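You operate a simulated robot arm through the tools that you are given. There is no shell and no other tool. Be economical: measure what you need, move in short steps, check, and stop when the job is done.

The job below is to be done with a simulated robot arm. You get a single attempt, and the scene is never put back.

Task
Bleed the grease pump and zero its counter.
Fine: knob at 3 ml, air switch at OPEN for two strokes, then at SHUT; press ZERO last; nothing spilt.

Only the result counts: the job must be done as asked and must still hold three seconds after the hand-in. Knocking over, shifting, dropping, spilling or breaking anything else fails it.

Robot
A 6-joint arm with a fingered hand, fixed in place. Base frame: the origin is at the foot of the arm, x ahead of it, y to its left, z up; the work surface is at about z = 0.912. Lengths are in m, angles in degrees, forces in N, time in s.
With the tool pointing down near the work surface it reaches from about 0.12 to 0.82 m from the base axis. Its first joint turns from -166.0 to 166.0 degrees. Payload 4 kg.
The TCP is the grasp point between the finger pads, 0.02 m short of the fingertips. In the tool frame z runs along the fingers and y along their closing line. Largest opening 0.14 m; the body of the gripper starts 0.054 m behind the TCP. The gripper is a hand of 3 fingers: y runs from the thumb to the fingers, the wrist lies at [0, 0, -0.215] in the tool frame, and closing takes about 1.5 s.
Orientation is told as [roll, pitch, yaw] about the base's x, y, z axes, in that order, counted from this pose: with the fingers straight down and closing along the base's y, the tool's x points along the base's -x, its y along +y and its z along -z.

Tools
- The arm moves only by the tool play_rows. Its argument "motion" is a list that holds one entry, the list of rows, each a list of 7 numbers: the closure in counts, from 0 (fully open) to 255 (shut), then the shift along the tool's x, y, z in m, then the turn, a rotation vector about the tool's x, y, z in degrees. In form: [[[jaw, tx, ty, tz, wx, wy, wz], ...]]. A call has 1 to 20 rows; each row shifts and turns the commanded pose from where the row before left it, along the tool's axes as they then stand. Each row takes 0.2 s and may step no farther than 0.05 m and 8.6 degrees from the row before; otherwise, or with a gripper value out of range, the whole call is refused. A pose out of reach is approached as far as the arm can. The call stops where the force on the tool passes 60 N (or 10 N more than at its start, if that is more) or the arm is blocked; 0.2 s more then pass. Each finger travels about 0.045 m/s and halts on what it meets, pressing with about 28 N; the grip force reading is that of the motor and also rises with nothing between the fingers. The clock runs only during rows and for 0.2 s after the last one: add rows that do not move to give the fingers time. It gives the time, the measured TCP pose, the force on the tool (base axes), the opening and the grip force at its end, in the units of the frame above (readings bear some noise), with the torque about the TCP (base axes, N m) and any sound that the robot's microphone picked up, and new pictures: "views" is both (left out), scene, wrist or none.
- Cameras (640 x 400 px; columns grow to the right, rows downward): "scene" is fixed at [0.051, -0.5014, 1.7157]; the picture's right is [0.24, -0.97, 0.00], its down [-0.90, -0.22, -0.38] and it looks along [0.37, 0.09, -0.92] (base axes); focal length 238 px, centre (320, 200). "wrist" rides on the gripper at [0.074, -0.043, -0.079] in the tool frame; the picture's right is [0.50, 0.87, 0.00], its down [-0.59, 0.34, -0.73] and it looks along [-0.64, 0.37, 0.68] (tool axes); focal length 275 px, centre (320, 200). There is no depth. A picture from a camera that has moved, and an enlarged one, comes with that camera's place and axes in the base frame and with its lens.
- slide_trunk(by): slides the trunk up (or, below 0, down) by that many m; the arm rides with it, the base frame stays. It gives what a move gives, with no picture.
- hand_shape(shape): the hand has 3 fingers and takes this shape, open, in about a second: jaw (thumb against the fingers, like two jaws); tri (thumb and two fingers); tip (a fingertip pinch); poke (one finger out to press); point (the index stretched); flat (the hand flat); cup (the hand cupped); fist (a fist). The gripper value then closes the fingers along that shape, each until it touches; the sizes above hold for jaw. It gives what a move gives, with no picture.
- inspect(camera, box): a new picture of the part [left, top, right, bottom] of that camera's present view, enlarged. No time passes.
- sign_off(): hands the job in; it is judged then, once.

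Work in short steps. Places have to be worked out from the pictures, the camera data and where the tool is seen: move nearer, look again, correct. Check each grasp and each placing, and mend what went wrong. You have 120 turns and 200 pictures in all, those below and enlarged ones among them. Open the gripper and draw the arm clear of the work before you hand the job in, unless the task says otherwise; then end with one line.

The tools are called by a JSON object that holds its "op" and its "data". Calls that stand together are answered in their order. play_rows: Moves the arm, as the interface text tells. Its arguments: {"type":"object","properties":{"motion":{"type":"array","items":{"type":"array","items":{"type":"array","items":{"type":"number"}}}},"views":{"type":"string","enum":["both","scene","wrist","none"]}},"required":["motion"]} The other tools are called the same way: slide_trunk (by) slides the trunk up or down; hand_shape (shape) gives the hand a shape; inspect (camera, box) takes an enlarged picture of a part of a camera's view; sign_off () hands the job in.

At the start:

```text
t: 0.0
ee_pos: [0.3447, -0.2088, 1.3584]
ee_rot: [0.1, 0.0, -0.1]
force: [-0.3, 0.6, 0.2]
wrist_torque: [0.02, -0.04, 0.01]
gripper_width: 0.1399
gripper_force: 0.0
shape: jaw
trunk travel left (down, up): [-0.15, 0.44]
```

scene: 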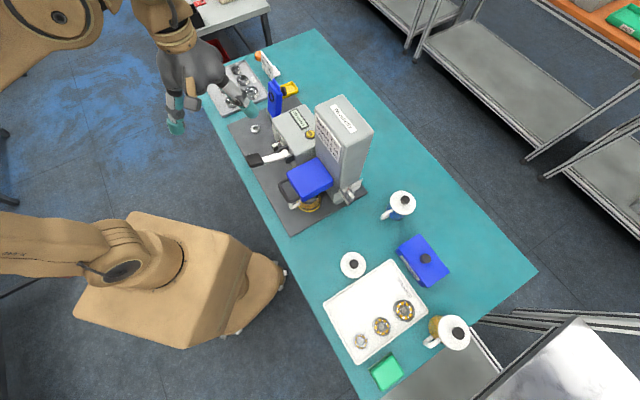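
wrist: 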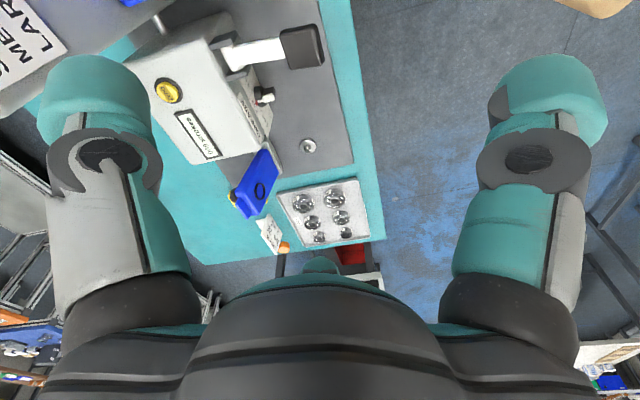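

I'll look closely at the pump from both cameras first.

{"op": "inspect", "data": {"camera": "scene", "box": [220, 80, 380, 220]}}

{"op": "inspect", "data": {"camera": "wrist", "box": [120, 0, 360, 180]}}

{"op": "inspect", "data": {"camera": "scene", "box": [320, 180, 480, 390]}}

```text
2.86 times, centred on (300, 150) of scene
camera zoom: at [0.051, -0.5014, 1.7157], right [0.24, -0.97, 0.0], down [-0.9, -0.22, -0.38], along [0.37, 0.09, -0.92], focal length 680 px, centre (377, 343)
```

zoom: 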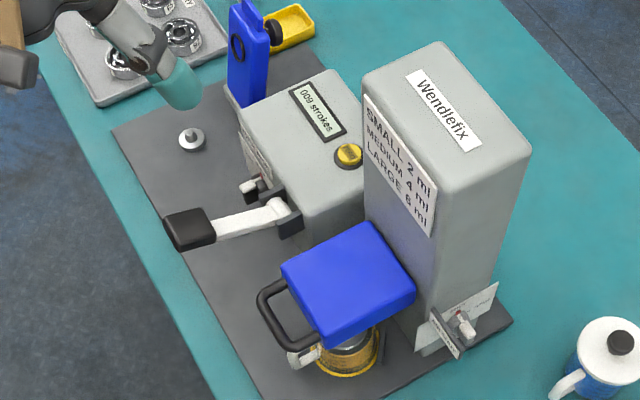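

```text
2.22 times, centred on (240, 90) of wrist
camera zoom: at [0.2712, -0.2499, 1.4379], right [-0.5, 0.87, 0.0], down [0.59, 0.34, 0.73], along [0.64, 0.37, -0.68], focal length 612 px, centre (498, 444)
```

zoom: 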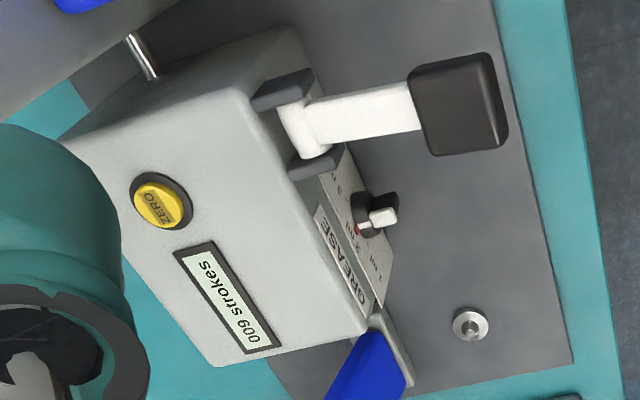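

```text
1.90 times, centred on (400, 285) of scene
camera zoom: at [0.051, -0.5014, 1.7157], right [0.24, -0.97, 0.0], down [-0.9, -0.22, -0.38], along [0.37, 0.09, -0.92], focal length 454 px, centre (168, 38)
```

zoom: 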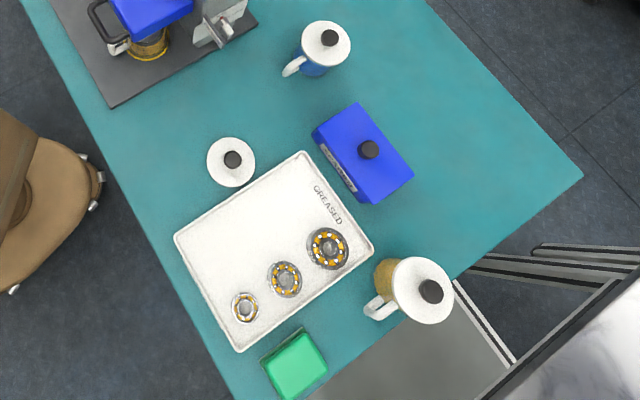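

The pump is turned about 45°, its front facing (-x,+y). I move the hand in front of it and yaw -75° so the wrist camera looks at the front.

{"op": "play_rows", "data": {"motion": [[[0, 0.01, 0.045, 0, 0, 0, 0], [0, 0.01, 0.045, 0, 0, 0, 0], [0, 0.01, 0.045, 0, 0, 0, 0], [0, 0.0, 0.02, 0, 0, 0, 8.3], [0, 0, 0, 0.02, 0, 0, 8.3], [0, 0, 0, 0.02, 0, 0, 8.3], [0, 0, 0, 0.02, 0, 0, 8.3], [0, 0, 0, 0.02, 0, 0, 8.3], [0, 0, 0, 0.02, 0, 0, 8.3], [0, 0, 0, 0.02, 0, 0, 8.3], [0, 0, 0, 0.02, 0, 0, 8.3], [0, 0, 0, 0.02, 0, 0, 8.3], [0, 0, 0, 0, 0, 0, 0]]]}}

```text
t: 2.8
ee_pos: [0.3147, -0.0521, 1.1975]
ee_rot: [0.1, 0.0, -74.8]
force: [0.5, 0.7, 0.4]
wrist_torque: [0.01, 0.0, 0.0]
gripper_width: 0.14
gripper_force: 0.0
shape: jaw
trunk travel left (down, up): [-0.15, 0.44]
camera wrist: at [0.2541, 0.0078, 1.2771], right [0.7, 0.71, 0.0], down [0.48, -0.48, 0.73], along [0.52, -0.52, -0.68], focal length 275 px, centre (320, 200)
```

scene: 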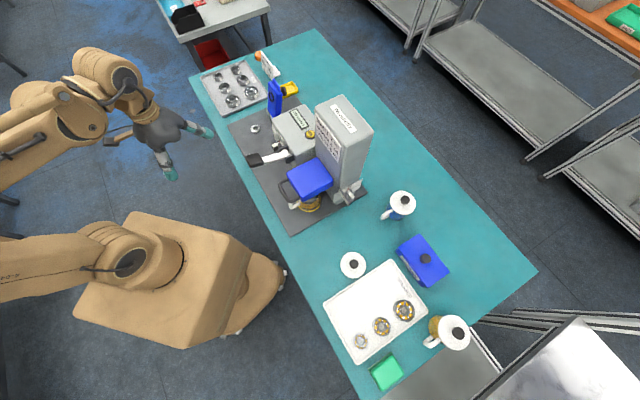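
wrist: 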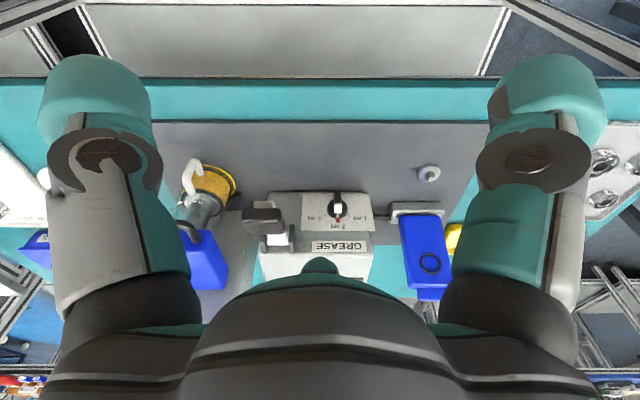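

Now I see the front (picture upside down). Enlarging.

{"op": "inspect", "data": {"camera": "wrist", "box": [160, 120, 320, 300]}}

{"op": "inspect", "data": {"camera": "wrist", "box": [260, 180, 400, 270]}}

{"op": "inspect", "data": {"camera": "scene", "box": [310, 160, 390, 220]}}

```text
2.22 times, centred on (240, 210) of wrist
camera zoom: at [0.2541, 0.0078, 1.2771], right [0.7, 0.71, 0.0], down [0.48, -0.48, 0.73], along [0.52, -0.52, -0.68], focal length 612 px, centre (498, 178)
```

zoom: 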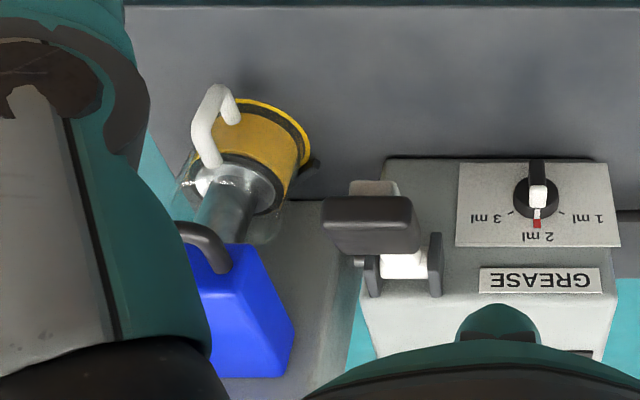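

```text
4.44 times, centred on (330, 225) of wrist
camera zoom: at [0.2541, 0.0078, 1.2771], right [0.7, 0.71, 0.0], down [0.48, -0.48, 0.73], along [0.52, -0.52, -0.68], focal length 1224 px, centre (276, 89)
```

zoom: 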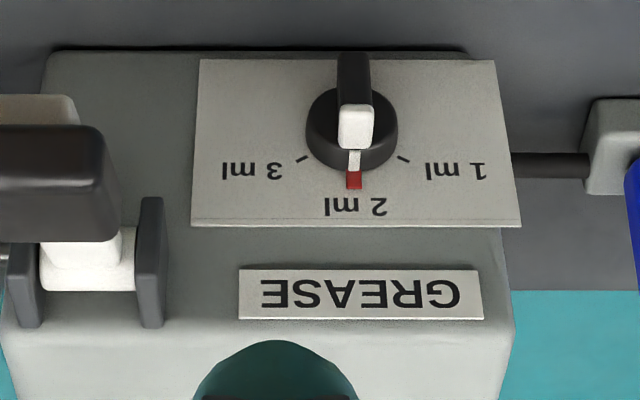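

```text
6.67 times, centred on (350, 190) of scene
camera zoom: at [0.051, -0.5014, 1.7157], right [0.24, -0.97, 0.0], down [-0.9, -0.22, -0.38], along [0.37, 0.09, -0.92], focal length 1587 px, centre (120, 267)
```

zoom: 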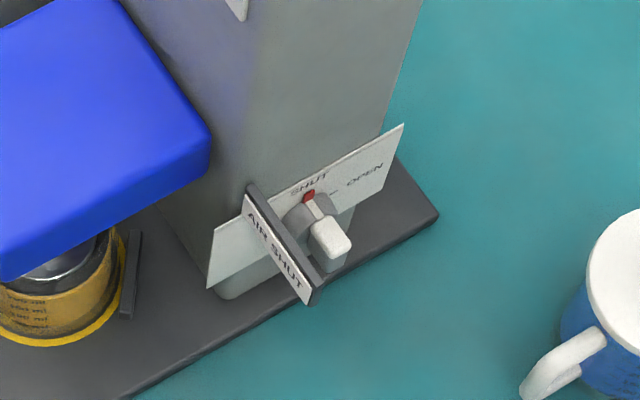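

Zoom renders are crisp, so I zoom further on the knob, lever and air switch.

{"op": "inspect", "data": {"camera": "wrist", "box": [318, 188, 358, 228]}}

{"op": "inspect", "data": {"camera": "scene", "box": [335, 178, 365, 208]}}

{"op": "inspect", "data": {"camera": "scene", "box": [245, 120, 315, 170]}}

{"op": "inspect", "data": {"camera": "scene", "box": [275, 155, 335, 215]}}

```text
10.00 times, centred on (338, 208) of wrist
camera zoom: at [0.2541, 0.0078, 1.2771], right [0.7, 0.71, 0.0], down [0.48, -0.48, 0.73], along [0.52, -0.52, -0.68], focal length 2753 px, centre (140, 120)
```

zoom: 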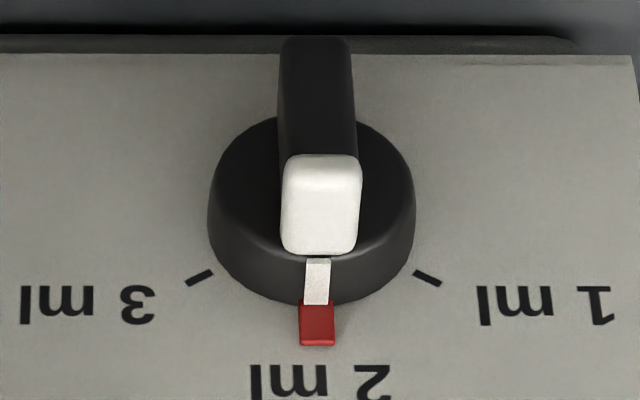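

```text
13.33 times, centred on (350, 193) of scene
camera zoom: at [0.051, -0.5014, 1.7157], right [0.24, -0.97, 0.0], down [-0.9, -0.22, -0.38], along [0.37, 0.09, -0.92], focal length 3175 px, centre (-80, 293)
```

zoom: 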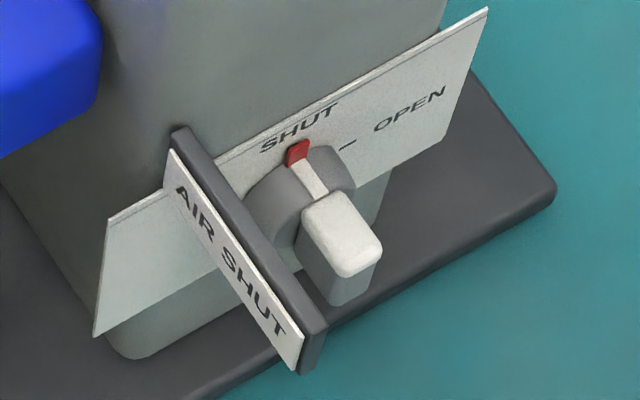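

```text
8.00 times, centred on (280, 145) of scene
camera zoom: at [0.051, -0.5014, 1.7157], right [0.24, -0.97, 0.0], down [-0.9, -0.22, -0.38], along [0.37, 0.09, -0.92], focal length 1905 px, centre (640, 640)
```

zoom: 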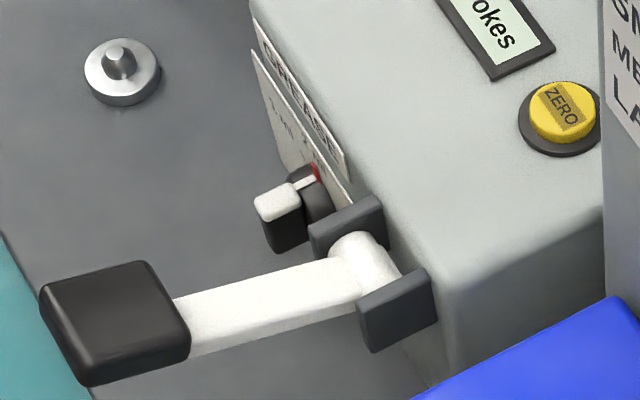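

```text
6.67 times, centred on (305, 185) of scene
camera zoom: at [0.051, -0.5014, 1.7157], right [0.24, -0.97, 0.0], down [-0.9, -0.22, -0.38], along [0.37, 0.09, -0.92], focal length 1587 px, centre (420, 300)
```

zoom: 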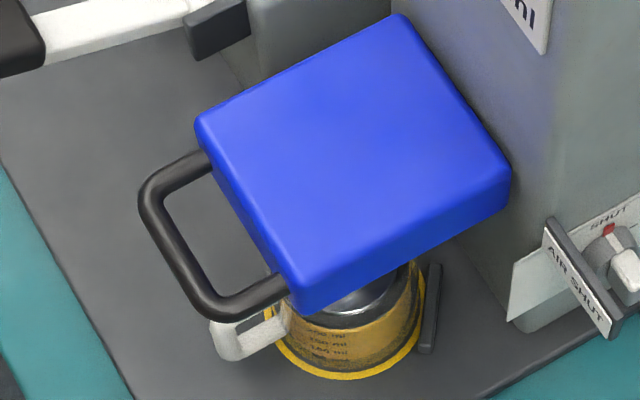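

Knob: bar about 12 mm wide standing out at (0.52,-0.21,0.978); lever handle near (0.384,-0.214,1.085); ZERO near (0.545,-0.348,1.05). I try the poke shape to see where its finger lies.

{"op": "hand_shape", "data": {"shape": "poke"}}

{"op": "play_rows", "data": {"motion": [[[0, 0, 0, 0, 0, 0, 0]]]}}

```text
t: 3.7
ee_pos: [0.315, -0.0534, 1.1978]
ee_rot: [-0.1, 0.0, -74.7]
force: [-0.2, 0.0, -0.1]
wrist_torque: [0.03, -0.01, -0.01]
gripper_width: 0.0
gripper_force: 0.0
shape: poke
trunk travel left (down, up): [-0.15, 0.44]
```

```text
t: 4.1
ee_pos: [0.3148, -0.0537, 1.1978]
ee_rot: [0.1, -0.1, -74.7]
force: [0.5, 0.2, 0.1]
wrist_torque: [-0.05, 0.0, 0.01]
gripper_width: 0.0
gripper_force: 0.1
shape: poke
trunk travel left (down, up): [-0.15, 0.44]
camera wrist: at [0.254, 0.0077, 1.2773], right [0.7, 0.71, 0.0], down [0.48, -0.48, 0.73], along [0.52, -0.52, -0.68], focal length 275 px, centre (320, 200)
```

scene: 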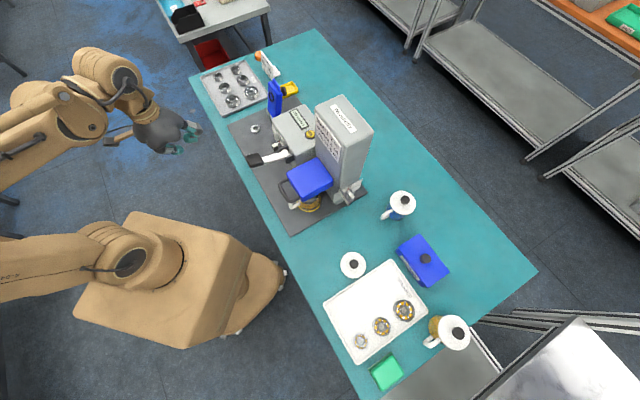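
wrist: 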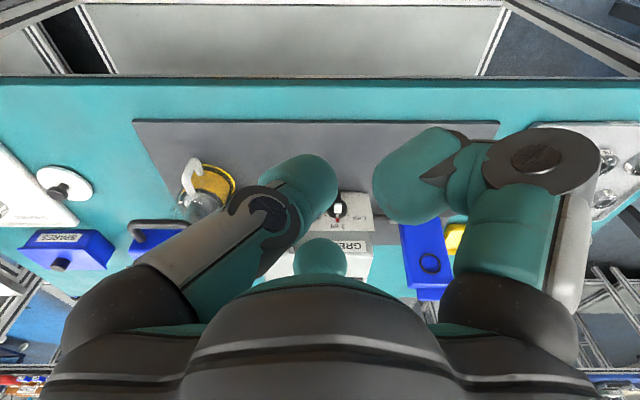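

The thumb points toward the TCP while others look half curled. I compare with the point shape.

{"op": "hand_shape", "data": {"shape": "point"}}

{"op": "inspect", "data": {"camera": "wrist", "box": [0, 0, 640, 400]}}

{"op": "inspect", "data": {"camera": "scene", "box": [100, 40, 260, 200]}}

```text
t: 5.0
ee_pos: [0.3149, -0.0528, 1.1987]
ee_rot: [0.0, 0.0, -74.7]
force: [-0.5, -0.4, -1.0]
wrist_torque: [0.02, -0.03, -0.02]
gripper_width: 0.0
gripper_force: 0.1
shape: point
trunk travel left (down, up): [-0.15, 0.44]
```

```text
1.00 times, centred on (320, 200) of wrist (not enlarged: the box is as wide or as high as the picture)
camera zoom: at [0.254, 0.0077, 1.2773], right [0.7, 0.71, 0.0], down [0.48, -0.48, 0.73], along [0.52, -0.52, -0.68], focal length 275 px, centre (320, 200)
```

zoom: 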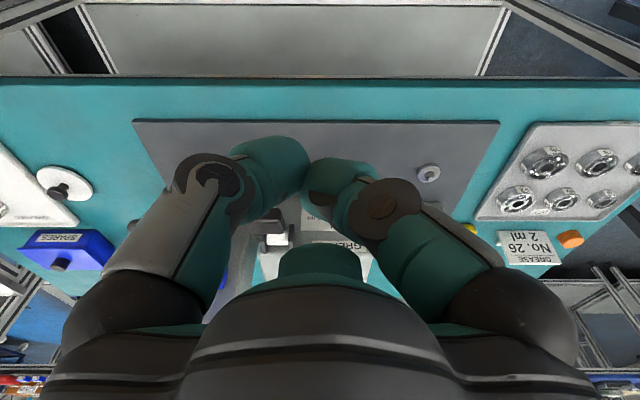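

```text
2.50 times, centred on (180, 120) of scene
camera zoom: at [0.051, -0.5014, 1.7157], right [0.24, -0.97, 0.0], down [-0.9, -0.22, -0.38], along [0.37, 0.09, -0.92], focal length 595 px, centre (670, 400)
```

zoom: 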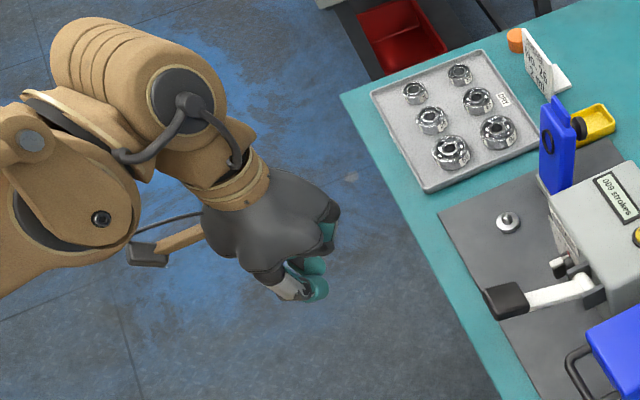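

Closed jaw gives a known tip 0.02 beyond the TCP, so I'll use that as a pusher. I set jaw, close it, and turn to yaw -45, tilting the fingers toward the pump.

{"op": "hand_shape", "data": {"shape": "jaw"}}

{"op": "play_rows", "data": {"motion": [[[255, 0, 0, 0, 0, 0, -7.5], [255, 0, 0, 0, 0, 0, -7.5], [255, 0, 0, 0, 0, 0, -7.5], [255, 0, 0, 0, 0, 0, -7.5], [255, 0, 0, 0, 0, -7.5, 0], [255, 0, 0, 0, 0, -7.5, 0], [255, 0, 0, 0, 0, -7.5, 0], [255, 0, 0, 0, 0, -7.5, 0], [255, 0, 0, 0, 7.5, 0, 0], [255, 0, 0, 0, 7.5, 0, 0]]]}}

```text
t: 5.9
ee_pos: [0.3148, -0.0531, 1.1988]
ee_rot: [0.0, 0.1, -74.7]
force: [-0.4, 0.4, -0.4]
wrist_torque: [0.01, -0.01, -0.02]
gripper_width: 0.1399
gripper_force: 0.0
shape: jaw
trunk travel left (down, up): [-0.15, 0.44]
```

```text
t: 8.1
ee_pos: [0.3153, -0.0531, 1.1966]
ee_rot: [-15.1, -29.9, -44.7]
force: [-0.3, 0.5, 0.3]
wrist_torque: [0.07, -0.02, -0.01]
gripper_width: 0.0
gripper_force: 28.0
shape: jaw
trunk travel left (down, up): [-0.15, 0.44]
camera wrist: at [0.2244, 0.0094, 1.2373], right [0.36, 0.82, -0.45], down [0.51, 0.23, 0.83], along [0.78, -0.52, -0.33], focal length 275 px, centre (320, 200)
```

scene: 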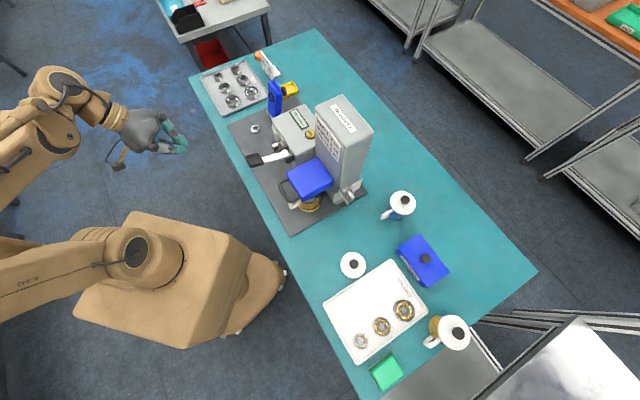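
wrist: 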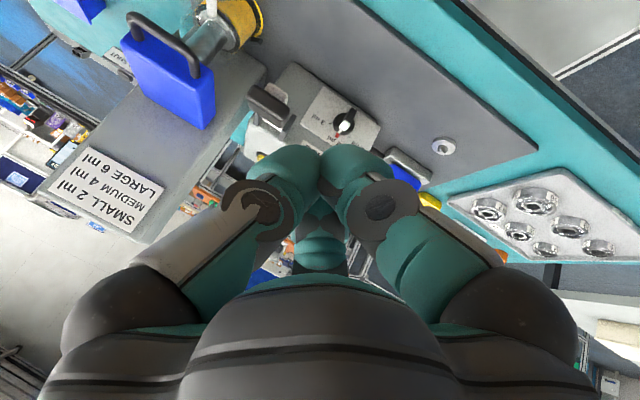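

Pose is as wanted. In pump axes (u = left along the front, d = into it) I approach to u 0.275, d 0.45, z 1.05, then look.

{"op": "play_rows", "data": {"motion": [[[255, -0.0152, 0.024, 0.0319, 0, 0, 0], [255, -0.0152, 0.024, 0.0319, 0, 0, 0], [255, -0.0152, 0.024, 0.0319, 0, 0, 0], [255, -0.0152, 0.024, 0.0319, 0, 0, 0], [255, -0.0152, 0.024, 0.0319, 0, 0, 0], [255, -0.0152, 0.024, 0.0319, 0, 0, 0]]]}}

{"op": "inspect", "data": {"camera": "scene", "box": [220, 90, 340, 180]}}

```text
t: 9.5
ee_pos: [0.5142, -0.1228, 1.0507]
ee_rot: [-15.1, -30.0, -44.6]
force: [-0.9, 0.2, -0.3]
wrist_torque: [-0.02, 0.0, 0.01]
gripper_width: 0.0
gripper_force: 27.7
shape: jaw
trunk travel left (down, up): [-0.15, 0.44]
camera wrist: at [0.4223, -0.0609, 1.0897], right [0.36, 0.82, -0.44], down [0.51, 0.23, 0.83], along [0.78, -0.52, -0.33], focal length 275 px, centre (320, 200)
```

scene: 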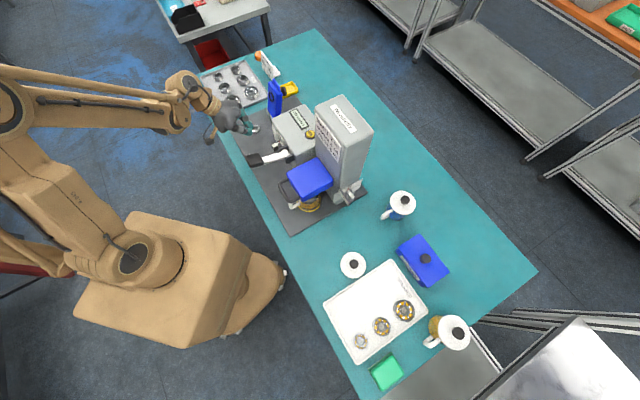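
wrist: 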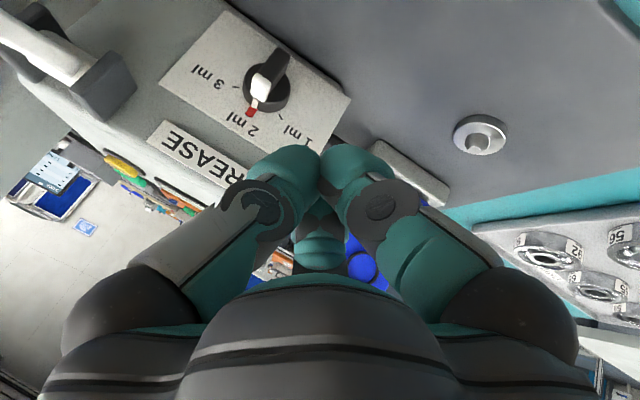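

```text
4.44 times, centred on (280, 135) of scene
camera zoom: at [0.051, -0.5014, 1.7157], right [0.24, -0.97, 0.0], down [-0.9, -0.22, -0.38], along [0.37, 0.09, -0.92], focal length 1058 px, centre (498, 489)
```

zoom: 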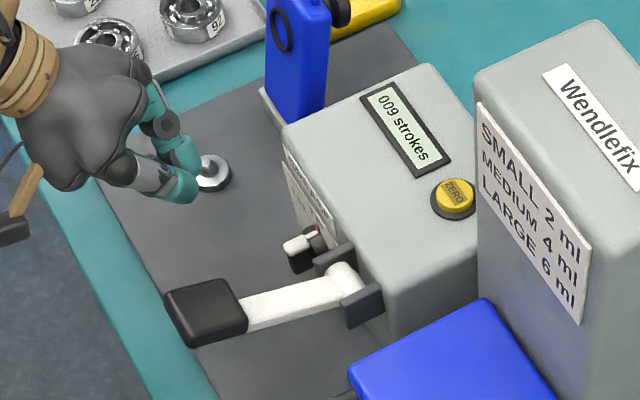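

Knob white top confirmed at u 0.218, d 0.512, z 0.98. I bring the closed fingertips beside its left (+u) face.

{"op": "play_rows", "data": {"motion": [[[255, -0.0043, 0.0067, 0.025, 0, 0, 0], [255, -0.0043, 0.0067, 0.025, 0, 0, 0], [255, -0.0043, 0.0067, 0.025, 0, 0, 0], [255, 0, 0, 0, 0, 0, 0]]], "views": "wrist"}}

{"op": "inspect", "data": {"camera": "scene", "box": [230, 110, 310, 170]}}

```text
t: 10.5
ee_pos: [0.5478, -0.1597, 0.9907]
ee_rot: [-15.0, -29.9, -44.7]
force: [1.2, 0.4, 0.5]
wrist_torque: [0.02, 0.01, 0.02]
gripper_width: 0.0
gripper_force: 28.2
shape: jaw
trunk travel left (down, up): [-0.15, 0.44]
camera wrist: at [0.4565, -0.0964, 1.0298], right [0.36, 0.82, -0.44], down [0.51, 0.23, 0.83], along [0.78, -0.52, -0.33], focal length 275 px, centre (320, 200)
```

wrist: 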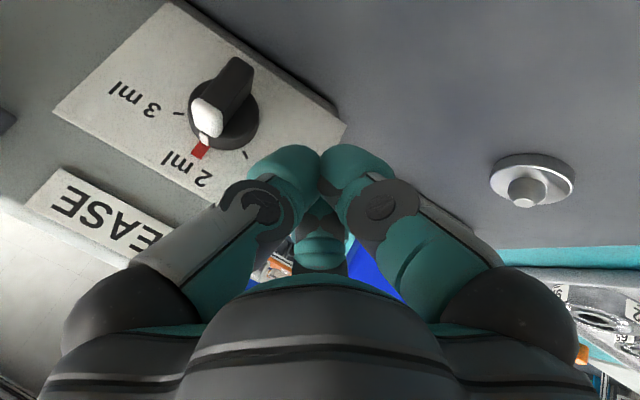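

```text
6.67 times, centred on (270, 140) of scene
camera zoom: at [0.051, -0.5014, 1.7157], right [0.24, -0.97, 0.0], down [-0.9, -0.22, -0.38], along [0.37, 0.09, -0.92], focal length 1587 px, centre (653, 600)
```

zoom: 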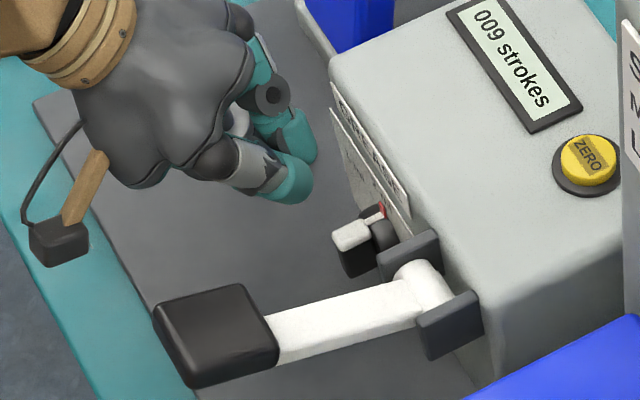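

Fingertip needs about 9 mm more depth; then I slide toward the bar by about 24 mm.

{"op": "play_rows", "data": {"motion": [[[255, -0.0078, 0.0012, 0.0043, 0, 0, 0], [255, 0, -0.0077, 0.0021, 0, 0, 0], [255, 0, -0.0077, 0.0021, 0, 0, 0], [255, 0, -0.0077, 0.0021, 0, 0, 0], [255, 0, 0, 0, 0, 0, 0]]], "views": "wrist"}}

{"op": "inspect", "data": {"camera": "scene", "box": [230, 110, 310, 170]}}

```text
t: 11.7
ee_pos: [0.5377, -0.1826, 0.9897]
ee_rot: [-15.0, -30.0, -44.8]
force: [1.0, -0.9, 0.7]
wrist_torque: [0.01, 0.02, 0.02]
gripper_width: 0.0
gripper_force: 28.0
shape: jaw
trunk travel left (down, up): [-0.15, 0.44]
camera wrist: at [0.4469, -0.1194, 1.03], right [0.36, 0.82, -0.44], down [0.51, 0.23, 0.83], along [0.78, -0.52, -0.33], focal length 275 px, centre (320, 200)
```

wrist: 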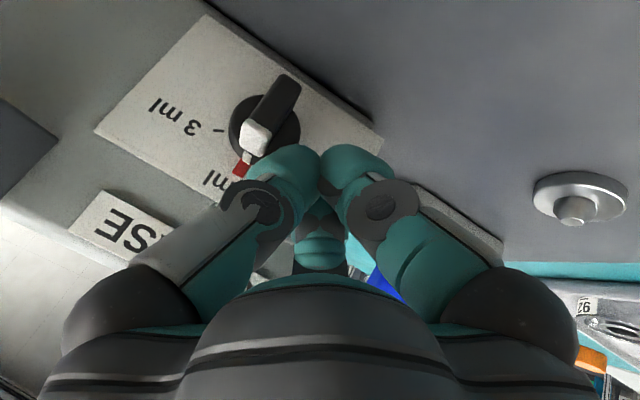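

```text
6.67 times, centred on (270, 140) of scene
camera zoom: at [0.051, -0.5014, 1.7157], right [0.24, -0.97, 0.0], down [-0.9, -0.22, -0.38], along [0.37, 0.09, -0.92], focal length 1587 px, centre (653, 600)
```

zoom: 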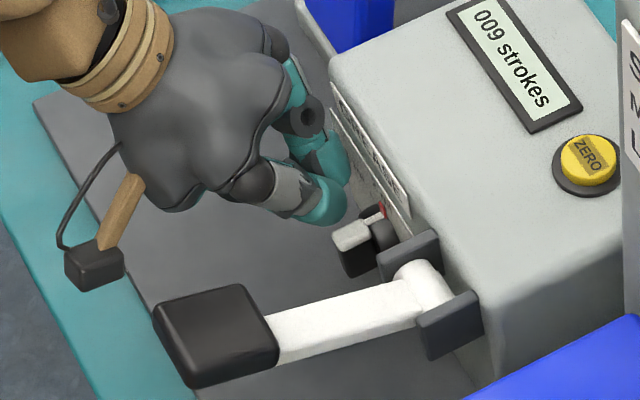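

Thumb is almost touching the bar's upper part. I push 7 mm further in -u.

{"op": "play_rows", "data": {"motion": [[[255, 0, -0.0034, 0.0009, 0, 0, 0], [255, 0, -0.0034, 0.0009, 0, 0, 0], [255, 0, 0, 0, 0, 0, 0]]], "views": "wrist"}}

{"op": "inspect", "data": {"camera": "scene", "box": [250, 120, 310, 170]}}

```text
t: 12.5
ee_pos: [0.5327, -0.1875, 0.9911]
ee_rot: [-15.0, -29.9, -44.7]
force: [0.1, -0.1, 0.3]
wrist_torque: [0.0, -0.02, 0.0]
gripper_width: 0.0
gripper_force: 28.3
shape: jaw
trunk travel left (down, up): [-0.15, 0.44]
camera wrist: at [0.4419, -0.1246, 1.03], right [0.36, 0.82, -0.44], down [0.51, 0.23, 0.83], along [0.78, -0.52, -0.33], focal length 275 px, centre (320, 200)
```

wrist: 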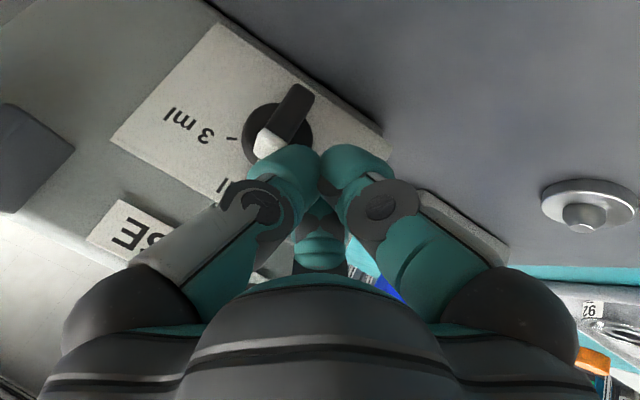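

```text
8.00 times, centred on (280, 145) of scene
camera zoom: at [0.051, -0.5014, 1.7157], right [0.24, -0.97, 0.0], down [-0.9, -0.22, -0.38], along [0.37, 0.09, -0.92], focal length 1905 px, centre (640, 640)
```

zoom: 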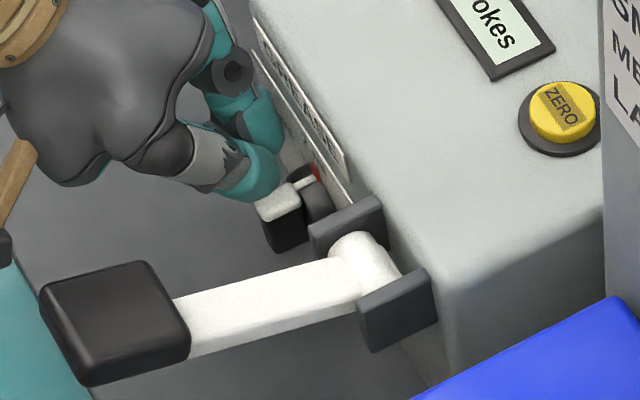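

Just touching now, no turn yet. Push 6 mm more.

{"op": "play_rows", "data": {"motion": [[[255, 0, -0.0029, 0.0008, 0, 0, 0], [255, 0, -0.0029, 0.0008, 0, 0, 0], [255, 0, 0, 0, 0, 0, 0]]], "views": "wrist"}}

{"op": "inspect", "data": {"camera": "scene", "box": [250, 120, 310, 170]}}

```text
t: 13.3
ee_pos: [0.5283, -0.1906, 0.9904]
ee_rot: [-15.0, -30.0, -44.5]
force: [1.4, 2.0, 0.2]
wrist_torque: [0.0, -0.03, 0.01]
gripper_width: 0.0
gripper_force: 28.4
shape: jaw
trunk travel left (down, up): [-0.15, 0.44]
camera wrist: at [0.4381, -0.1287, 1.03], right [0.36, 0.82, -0.44], down [0.51, 0.23, 0.83], along [0.78, -0.52, -0.33], focal length 275 px, centre (320, 200)
```

wrist: 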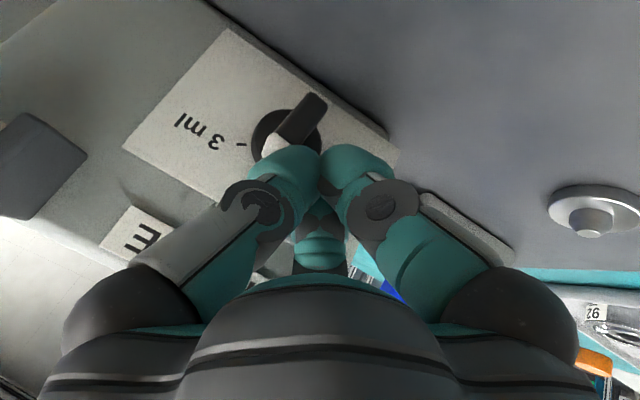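

```text
8.00 times, centred on (280, 145) of scene
camera zoom: at [0.051, -0.5014, 1.7157], right [0.24, -0.97, 0.0], down [-0.9, -0.22, -0.38], along [0.37, 0.09, -0.92], focal length 1905 px, centre (640, 640)
```

zoom: 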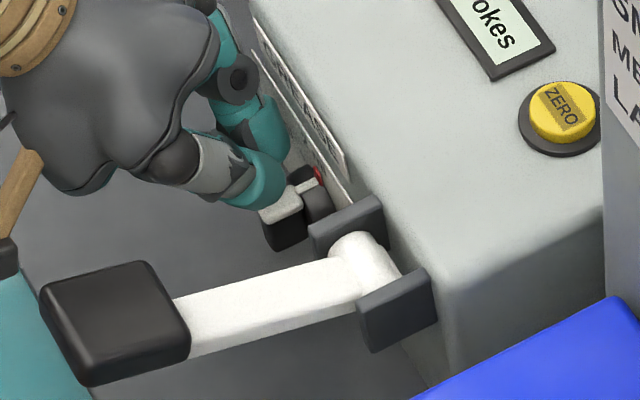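

Contact (≈2.5 N), slight turn starting. Another 8 mm.

{"op": "play_rows", "data": {"motion": [[[255, 0, -0.0029, 0.0008, 0, 0, 0], [255, 0, -0.0029, 0.0008, 0, 0, 0], [255, 0, -0.0019, 0.0005, 0, 0, 0], [255, 0, 0, 0, 0, 0, 0]]], "views": "wrist"}}

{"op": "inspect", "data": {"camera": "scene", "box": [250, 120, 310, 170]}}

```text
t: 14.3
ee_pos: [0.5231, -0.1955, 0.99]
ee_rot: [-14.9, -30.1, -44.7]
force: [1.6, 0.9, 5.2]
wrist_torque: [-0.06, 0.0, 0.02]
gripper_width: 0.0002
gripper_force: 28.0
shape: jaw
trunk travel left (down, up): [-0.15, 0.44]
camera wrist: at [0.4325, -0.134, 1.0302], right [0.36, 0.82, -0.44], down [0.5, 0.23, 0.83], along [0.78, -0.52, -0.33], focal length 275 px, centre (320, 200)
```

wrist: 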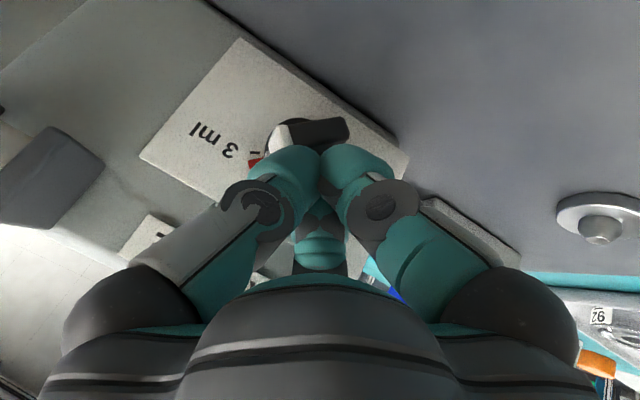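

```text
8.00 times, centred on (280, 145) of scene
camera zoom: at [0.051, -0.5014, 1.7157], right [0.24, -0.97, 0.0], down [-0.9, -0.22, -0.38], along [0.37, 0.09, -0.92], focal length 1905 px, centre (640, 640)
```

zoom: 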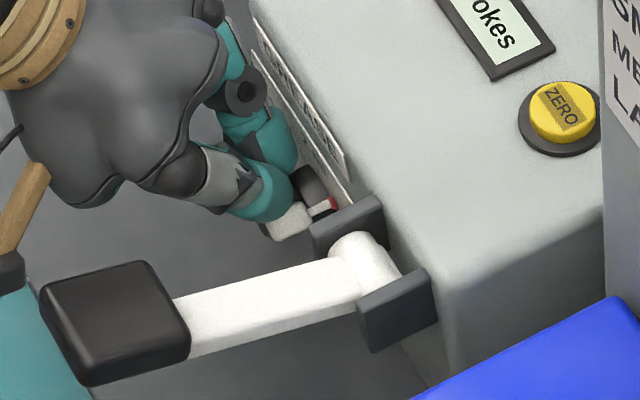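

It turned to about the 3 ml tick. I back off in +u to check.

{"op": "play_rows", "data": {"motion": [[[255, 0, 0.012, -0.0031, 0, 0, 0], [255, 0, 0.015, -0.004, 0, 0, 0], [255, 0, 0.015, -0.004, 0, 0, 0]]], "views": "none"}}

{"op": "inspect", "data": {"camera": "wrist", "box": [60, 0, 340, 200]}}

```text
t: 15.1
ee_pos: [0.5539, -0.1649, 0.9908]
ee_rot: [-14.9, -30.0, -44.7]
force: [-0.7, 0.4, 0.2]
wrist_torque: [-0.01, -0.02, 0.02]
gripper_width: 0.0
gripper_force: 28.2
shape: jaw
trunk travel left (down, up): [-0.15, 0.44]
```

```text
2.00 times, centred on (200, 100) of wrist
camera zoom: at [0.4629, -0.103, 1.0298], right [0.36, 0.82, -0.44], down [0.51, 0.23, 0.83], along [0.78, -0.52, -0.33], focal length 551 px, centre (560, 400)
```

zoom: 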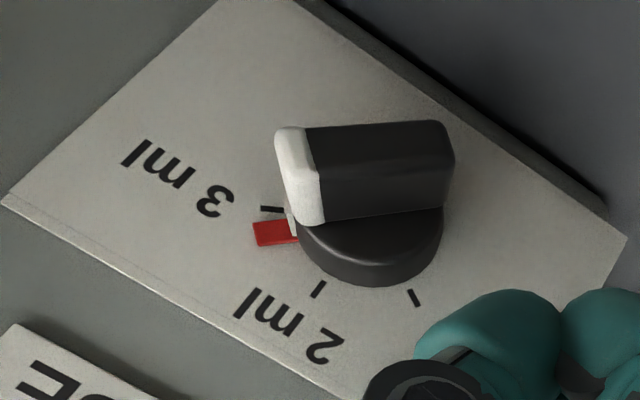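

The pointer is about 17° short of 3 ml. I push again, going 4 mm further than before.

{"op": "play_rows", "data": {"motion": [[[255, 0, -0.015, 0.004, 0, 0, 0], [255, 0, -0.015, 0.004, 0, 0, 0], [255, 0, -0.0099, 0.0027, 0, 0, 0], [255, 0, -0.003, 0.0008, 0, 0, 0], [255, 0, -0.003, 0.0008, 0, 0, 0], [255, 0, 0, 0, 0, 0, 0], [255, 0, 0.016, -0.0043, 0, 0, 0], [255, 0, 0.015, -0.004, 0, 0, 0], [255, 0, 0.015, -0.004, 0, 0, 0]]], "views": "none"}}

{"op": "inspect", "data": {"camera": "wrist", "box": [60, 0, 340, 200]}}

```text
t: 17.1
ee_pos: [0.5543, -0.1648, 0.9908]
ee_rot: [-15.0, -30.0, -44.8]
force: [-0.8, 0.2, 0.2]
wrist_torque: [0.03, -0.02, -0.03]
gripper_width: 0.0003
gripper_force: 27.7
shape: jaw
trunk travel left (down, up): [-0.15, 0.44]
```

```text
2.00 times, centred on (200, 100) of wrist
camera zoom: at [0.4631, -0.103, 1.0301], right [0.36, 0.82, -0.44], down [0.51, 0.23, 0.83], along [0.78, -0.52, -0.33], focal length 551 px, centre (560, 400)
```

zoom: 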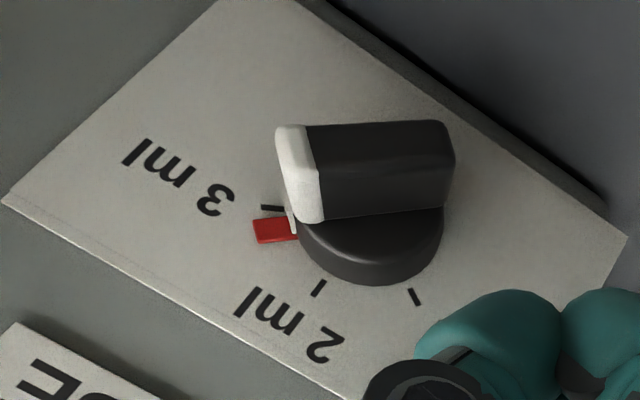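

Barely moved. I go back to that contact pose and this time read the force there and look.

{"op": "play_rows", "data": {"motion": [[[255, 0, -0.015, 0.004, 0, 0, 0], [255, 0, -0.015, 0.004, 0, 0, 0], [255, 0, -0.0099, 0.0027, 0, 0, 0], [255, 0, -0.0035, 0.0009, 0, 0, 0], [255, 0, -0.0035, 0.0009, 0, 0, 0], [255, 0, 0, 0, 0, 0, 0]]], "views": "wrist"}}

{"op": "inspect", "data": {"camera": "scene", "box": [260, 130, 300, 160]}}

```text
t: 18.5
ee_pos: [0.5195, -0.198, 0.9932]
ee_rot: [-15.1, -30.2, -44.6]
force: [16.9, 15.3, 40.4]
wrist_torque: [-0.47, -0.7, 0.44]
gripper_width: 0.0001
gripper_force: 27.5
shape: jaw
trunk travel left (down, up): [-0.15, 0.44]
camera wrist: at [0.4284, -0.1361, 1.0312], right [0.36, 0.82, -0.45], down [0.5, 0.23, 0.83], along [0.79, -0.52, -0.33], focal length 275 px, centre (320, 200)
```

wrist: 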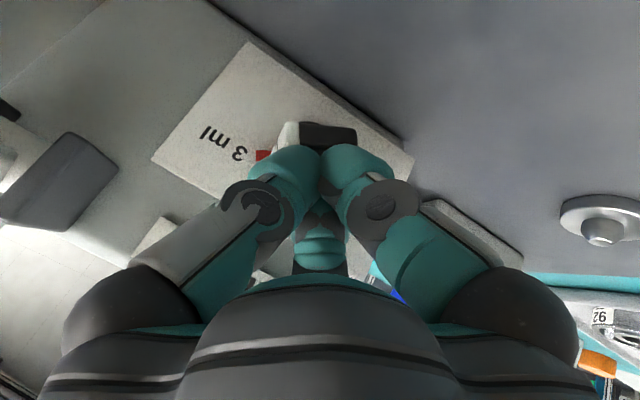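

```text
13.33 times, centred on (280, 145) of scene
camera zoom: at [0.051, -0.5014, 1.7157], right [0.24, -0.97, 0.0], down [-0.9, -0.22, -0.38], along [0.37, 0.09, -0.92], focal length 3175 px, centre (853, 933)
```

zoom: 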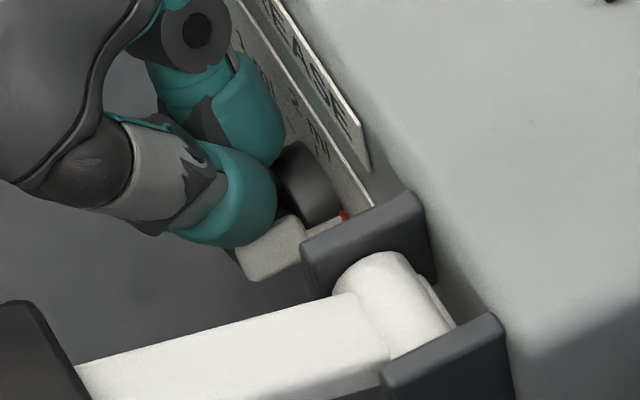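

40 N mostly upward: the thumb presses near the bar's axis. I lift, shift 8 mm toward the white end, and press down.

{"op": "play_rows", "data": {"motion": [[[255, -0.004, -0.0018, -0.0067, 0, 0, 0], [255, 0, -0.0077, 0.0021, 0, 0, 0], [255, 0.0025, 0.0011, 0.0042, 0, 0, 0], [255, 0.0015, 0.0007, 0.0025, 0, 0, 0], [255, 0, 0, 0, 0, 0, 0]]], "views": "wrist"}}

{"op": "inspect", "data": {"camera": "scene", "box": [260, 130, 300, 160]}}

```text
t: 19.4
ee_pos: [0.5141, -0.2046, 0.9963]
ee_rot: [-15.1, -30.4, -44.3]
force: [-1.5, 8.9, 43.2]
wrist_torque: [-0.23, -0.07, -0.01]
gripper_width: 0.0
gripper_force: 27.7
shape: jaw
trunk travel left (down, up): [-0.15, 0.44]
stopped in row 4: the force on the tool passed its limit at 66 N (the readings are from after the stop); the commanded pose is now the measured one
camera wrist: at [0.4214, -0.1421, 1.0345], right [0.36, 0.82, -0.45], down [0.5, 0.24, 0.83], along [0.79, -0.52, -0.32], focal length 275 px, centre (320, 200)
```

wrist: 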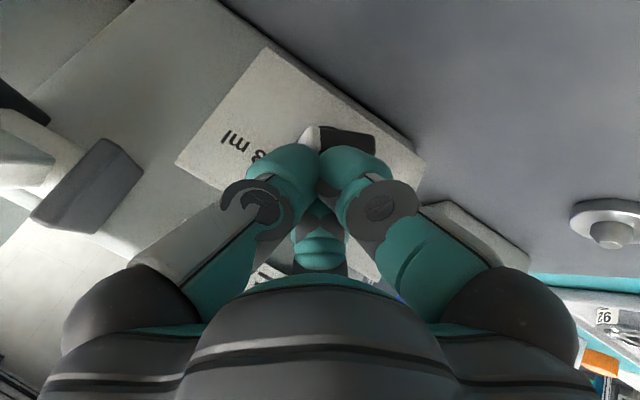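

```text
13.33 times, centred on (280, 145) of scene
camera zoom: at [0.051, -0.5014, 1.7157], right [0.24, -0.97, 0.0], down [-0.9, -0.22, -0.38], along [0.37, 0.09, -0.92], focal length 3175 px, centre (853, 933)
```

zoom: 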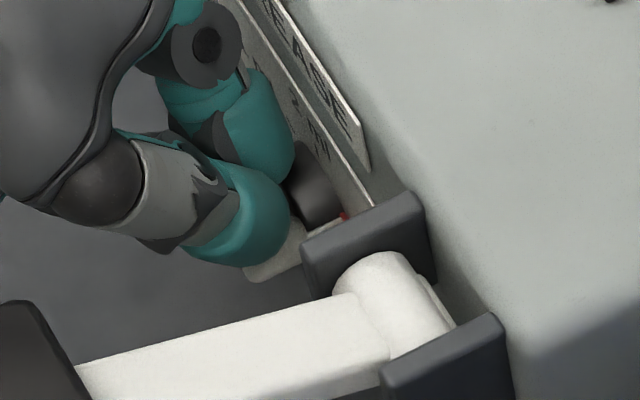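

High force with little motion: maybe it's at its end stop. I back off up and left and look along the axis more squarely.

{"op": "play_rows", "data": {"motion": [[[255, -0.005, -0.0022, -0.0084, 0, 0, 0], [255, 0, 0.025, -0.0065, 0, 0, 0], [255, 0, 0.025, -0.0065, 0, 0, 0], [255, 0.0173, -0.0026, -0.0097, 0, 0, 0]]], "views": "none"}}

{"op": "inspect", "data": {"camera": "wrist", "box": [40, 0, 320, 200]}}

```text
t: 20.4
ee_pos: [0.5376, -0.1556, 1.0037]
ee_rot: [-15.2, -30.2, -44.5]
force: [0.4, -0.2, -0.4]
wrist_torque: [-0.01, 0.0, 0.01]
gripper_width: 0.0001
gripper_force: 27.9
shape: jaw
trunk travel left (down, up): [-0.15, 0.44]
```

```text
2.00 times, centred on (180, 100) of wrist
camera zoom: at [0.4464, -0.0931, 1.0418], right [0.36, 0.82, -0.45], down [0.5, 0.23, 0.83], along [0.79, -0.52, -0.33], focal length 551 px, centre (600, 400)
```

zoom: 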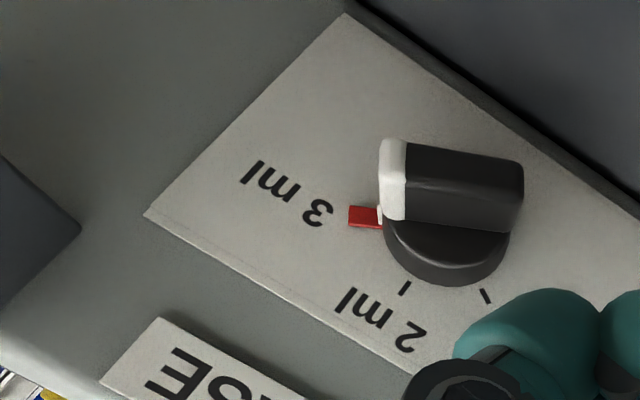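

Now the pointer covers the 3 ml tick. A closer look to confirm.

{"op": "inspect", "data": {"camera": "wrist", "box": [155, 60, 285, 160]}}

```text
4.00 times, centred on (220, 110) of wrist
camera zoom: at [0.4464, -0.0931, 1.0418], right [0.36, 0.82, -0.45], down [0.5, 0.23, 0.83], along [0.79, -0.52, -0.33], focal length 1101 px, centre (720, 560)
```

zoom: 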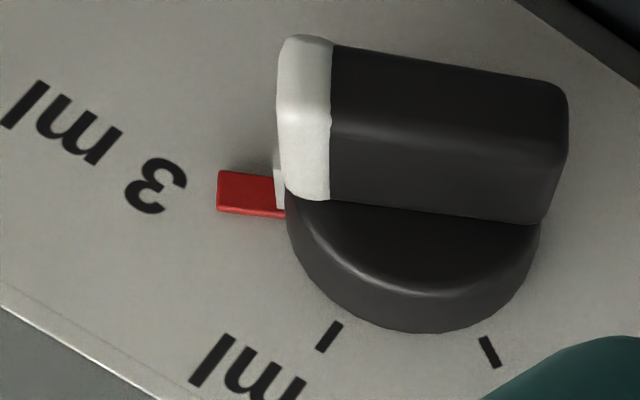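

Knob at 3 ml. Now I retreat up and away, straighten the hand, and yaw to look toward the air switch side.

{"op": "play_rows", "data": {"motion": [[[255, 0.0122, -0.0118, -0.044, 0, 0, 0], [255, 0.0122, -0.0118, -0.044, 0, 0, 0], [255, 0.0122, -0.0118, -0.044, 0, 0, 0], [255, 0.0122, -0.0118, -0.044, 0, 0, 0], [255, 0.0122, -0.0118, -0.044, 0, 0, 0], [255, 0.0122, -0.0118, -0.044, 0, 0, 0], [255, 0, 0, 0, -7.5, 0, 0], [255, 0, 0, 0, -7.5, 0, 0], [255, 0, 0, 0, 0, 7.5, 0], [255, 0, 0, 0, 0, 7.5, 0], [255, 0, 0, 0, 0, 7.5, 0], [255, 0, 0, 0, 0, 7.5, 0], [255, 0, 0, 0, 0, 0, -7.5], [255, 0, 0, 0, 0, 0, -7.5], [255, 0, 0, 0, 0, 0, -7.5], [255, 0, 0, 0, 0, 0, -7.5], [255, 0, 0, 0, 0, 0, -7.5], [255, 0, 0, 0, 0, 0, -7.5], [255, 0, 0, 0, 0, 0, -7.5], [255, 0, 0, 0, 0, 0, -7.5]]], "views": "none"}}

```text
t: 24.6
ee_pos: [0.3946, -0.0142, 1.2025]
ee_rot: [-0.2, 0.1, 15.6]
force: [0.2, 0.3, -0.1]
wrist_torque: [-0.02, 0.01, 0.04]
gripper_width: 0.0
gripper_force: 28.4
shape: jaw
trunk travel left (down, up): [-0.15, 0.44]
```

Now travel across to the switch side at z 1.25, then down to 1.15.

{"op": "play_rows", "data": {"motion": [[[255, 0, 0, -0.05, 0, 0, 0], [255, 0.0186, -0.0424, 0, 0, 0, 0], [255, 0.0186, -0.0424, 0, 0, 0, 0], [255, 0.0186, -0.0424, 0, 0, 0, 0], [255, 0.0186, -0.0424, 0, 0, 0, 0], [255, 0.0186, -0.0424, 0, 0, 0, 0], [255, 0.0186, -0.0424, 0, 0, 0, 0], [255, 0.0186, -0.0424, 0, 0, 0, 0], [255, 0.0186, -0.0424, 0, 0, 0, 0], [255, 0.0186, -0.0424, 0, 0, 0, 0], [255, 0.0186, -0.0424, 0, 0, 0, 0], [255, 0.0186, -0.0424, 0, 0, 0, 0], [255, 0.0186, -0.0424, 0, 0, 0, 0], [255, 0.0186, -0.0424, 0, 0, 0, 0], [255, 0, 0, 0.05, 0, 0, 0], [255, 0, 0, 0.05, 0, 0, 0], [255, 0, 0, 0, 0, 0, 0]]]}}

```text
t: 28.2
ee_pos: [0.309, -0.6114, 1.154]
ee_rot: [-0.3, 0.0, 15.5]
force: [0.1, -0.8, -0.2]
wrist_torque: [0.01, -0.01, -0.01]
gripper_width: 0.0001
gripper_force: 28.3
shape: jaw
trunk travel left (down, up): [-0.15, 0.44]
camera wrist: at [0.2484, -0.6705, 1.2343], right [-0.71, 0.7, 0.0], down [0.48, 0.49, 0.73], along [0.52, 0.52, -0.68], focal length 275 px, centre (320, 200)
```

scene: 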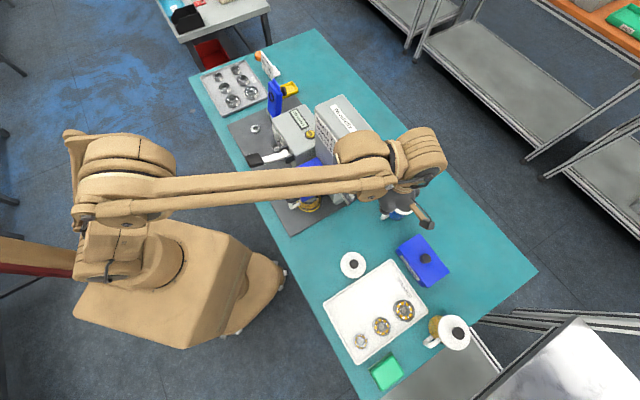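
wrist: 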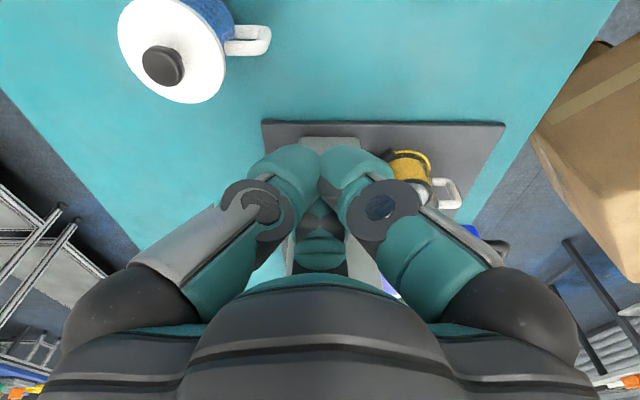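

The closed fingers hide the switch. I shift the hand toward -d and -u to see past them.

{"op": "play_rows", "data": {"motion": [[[255, 0.035, 0.025, 0, 0, 0, 0], [255, 0.035, 0.025, 0, 0, 0, 0], [255, 0.035, 0.025, 0, 0, 0, 0]]], "views": "none"}}

{"op": "inspect", "data": {"camera": "wrist", "box": [100, 80, 300, 200]}}

```text
t: 29.1
ee_pos: [0.2439, -0.5451, 1.1557]
ee_rot: [-0.4, 0.5, 14.1]
force: [-2.1, 0.7, 0.2]
wrist_torque: [-0.01, -0.01, 0.0]
gripper_width: 0.0
gripper_force: 28.0
shape: jaw
out of reach, approached as far as the arm can: row 1, 2, 3
trunk travel left (down, up): [-0.15, 0.44]
```

```text
3.20 times, centred on (200, 140) of wrist
camera zoom: at [0.1822, -0.6026, 1.2357], right [-0.69, 0.72, 0.0], down [0.49, 0.48, 0.73], along [0.52, 0.5, -0.69], focal length 881 px, centre (704, 392)
```

zoom: 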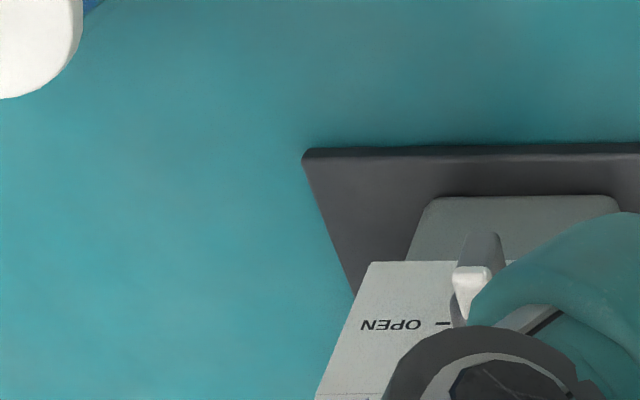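

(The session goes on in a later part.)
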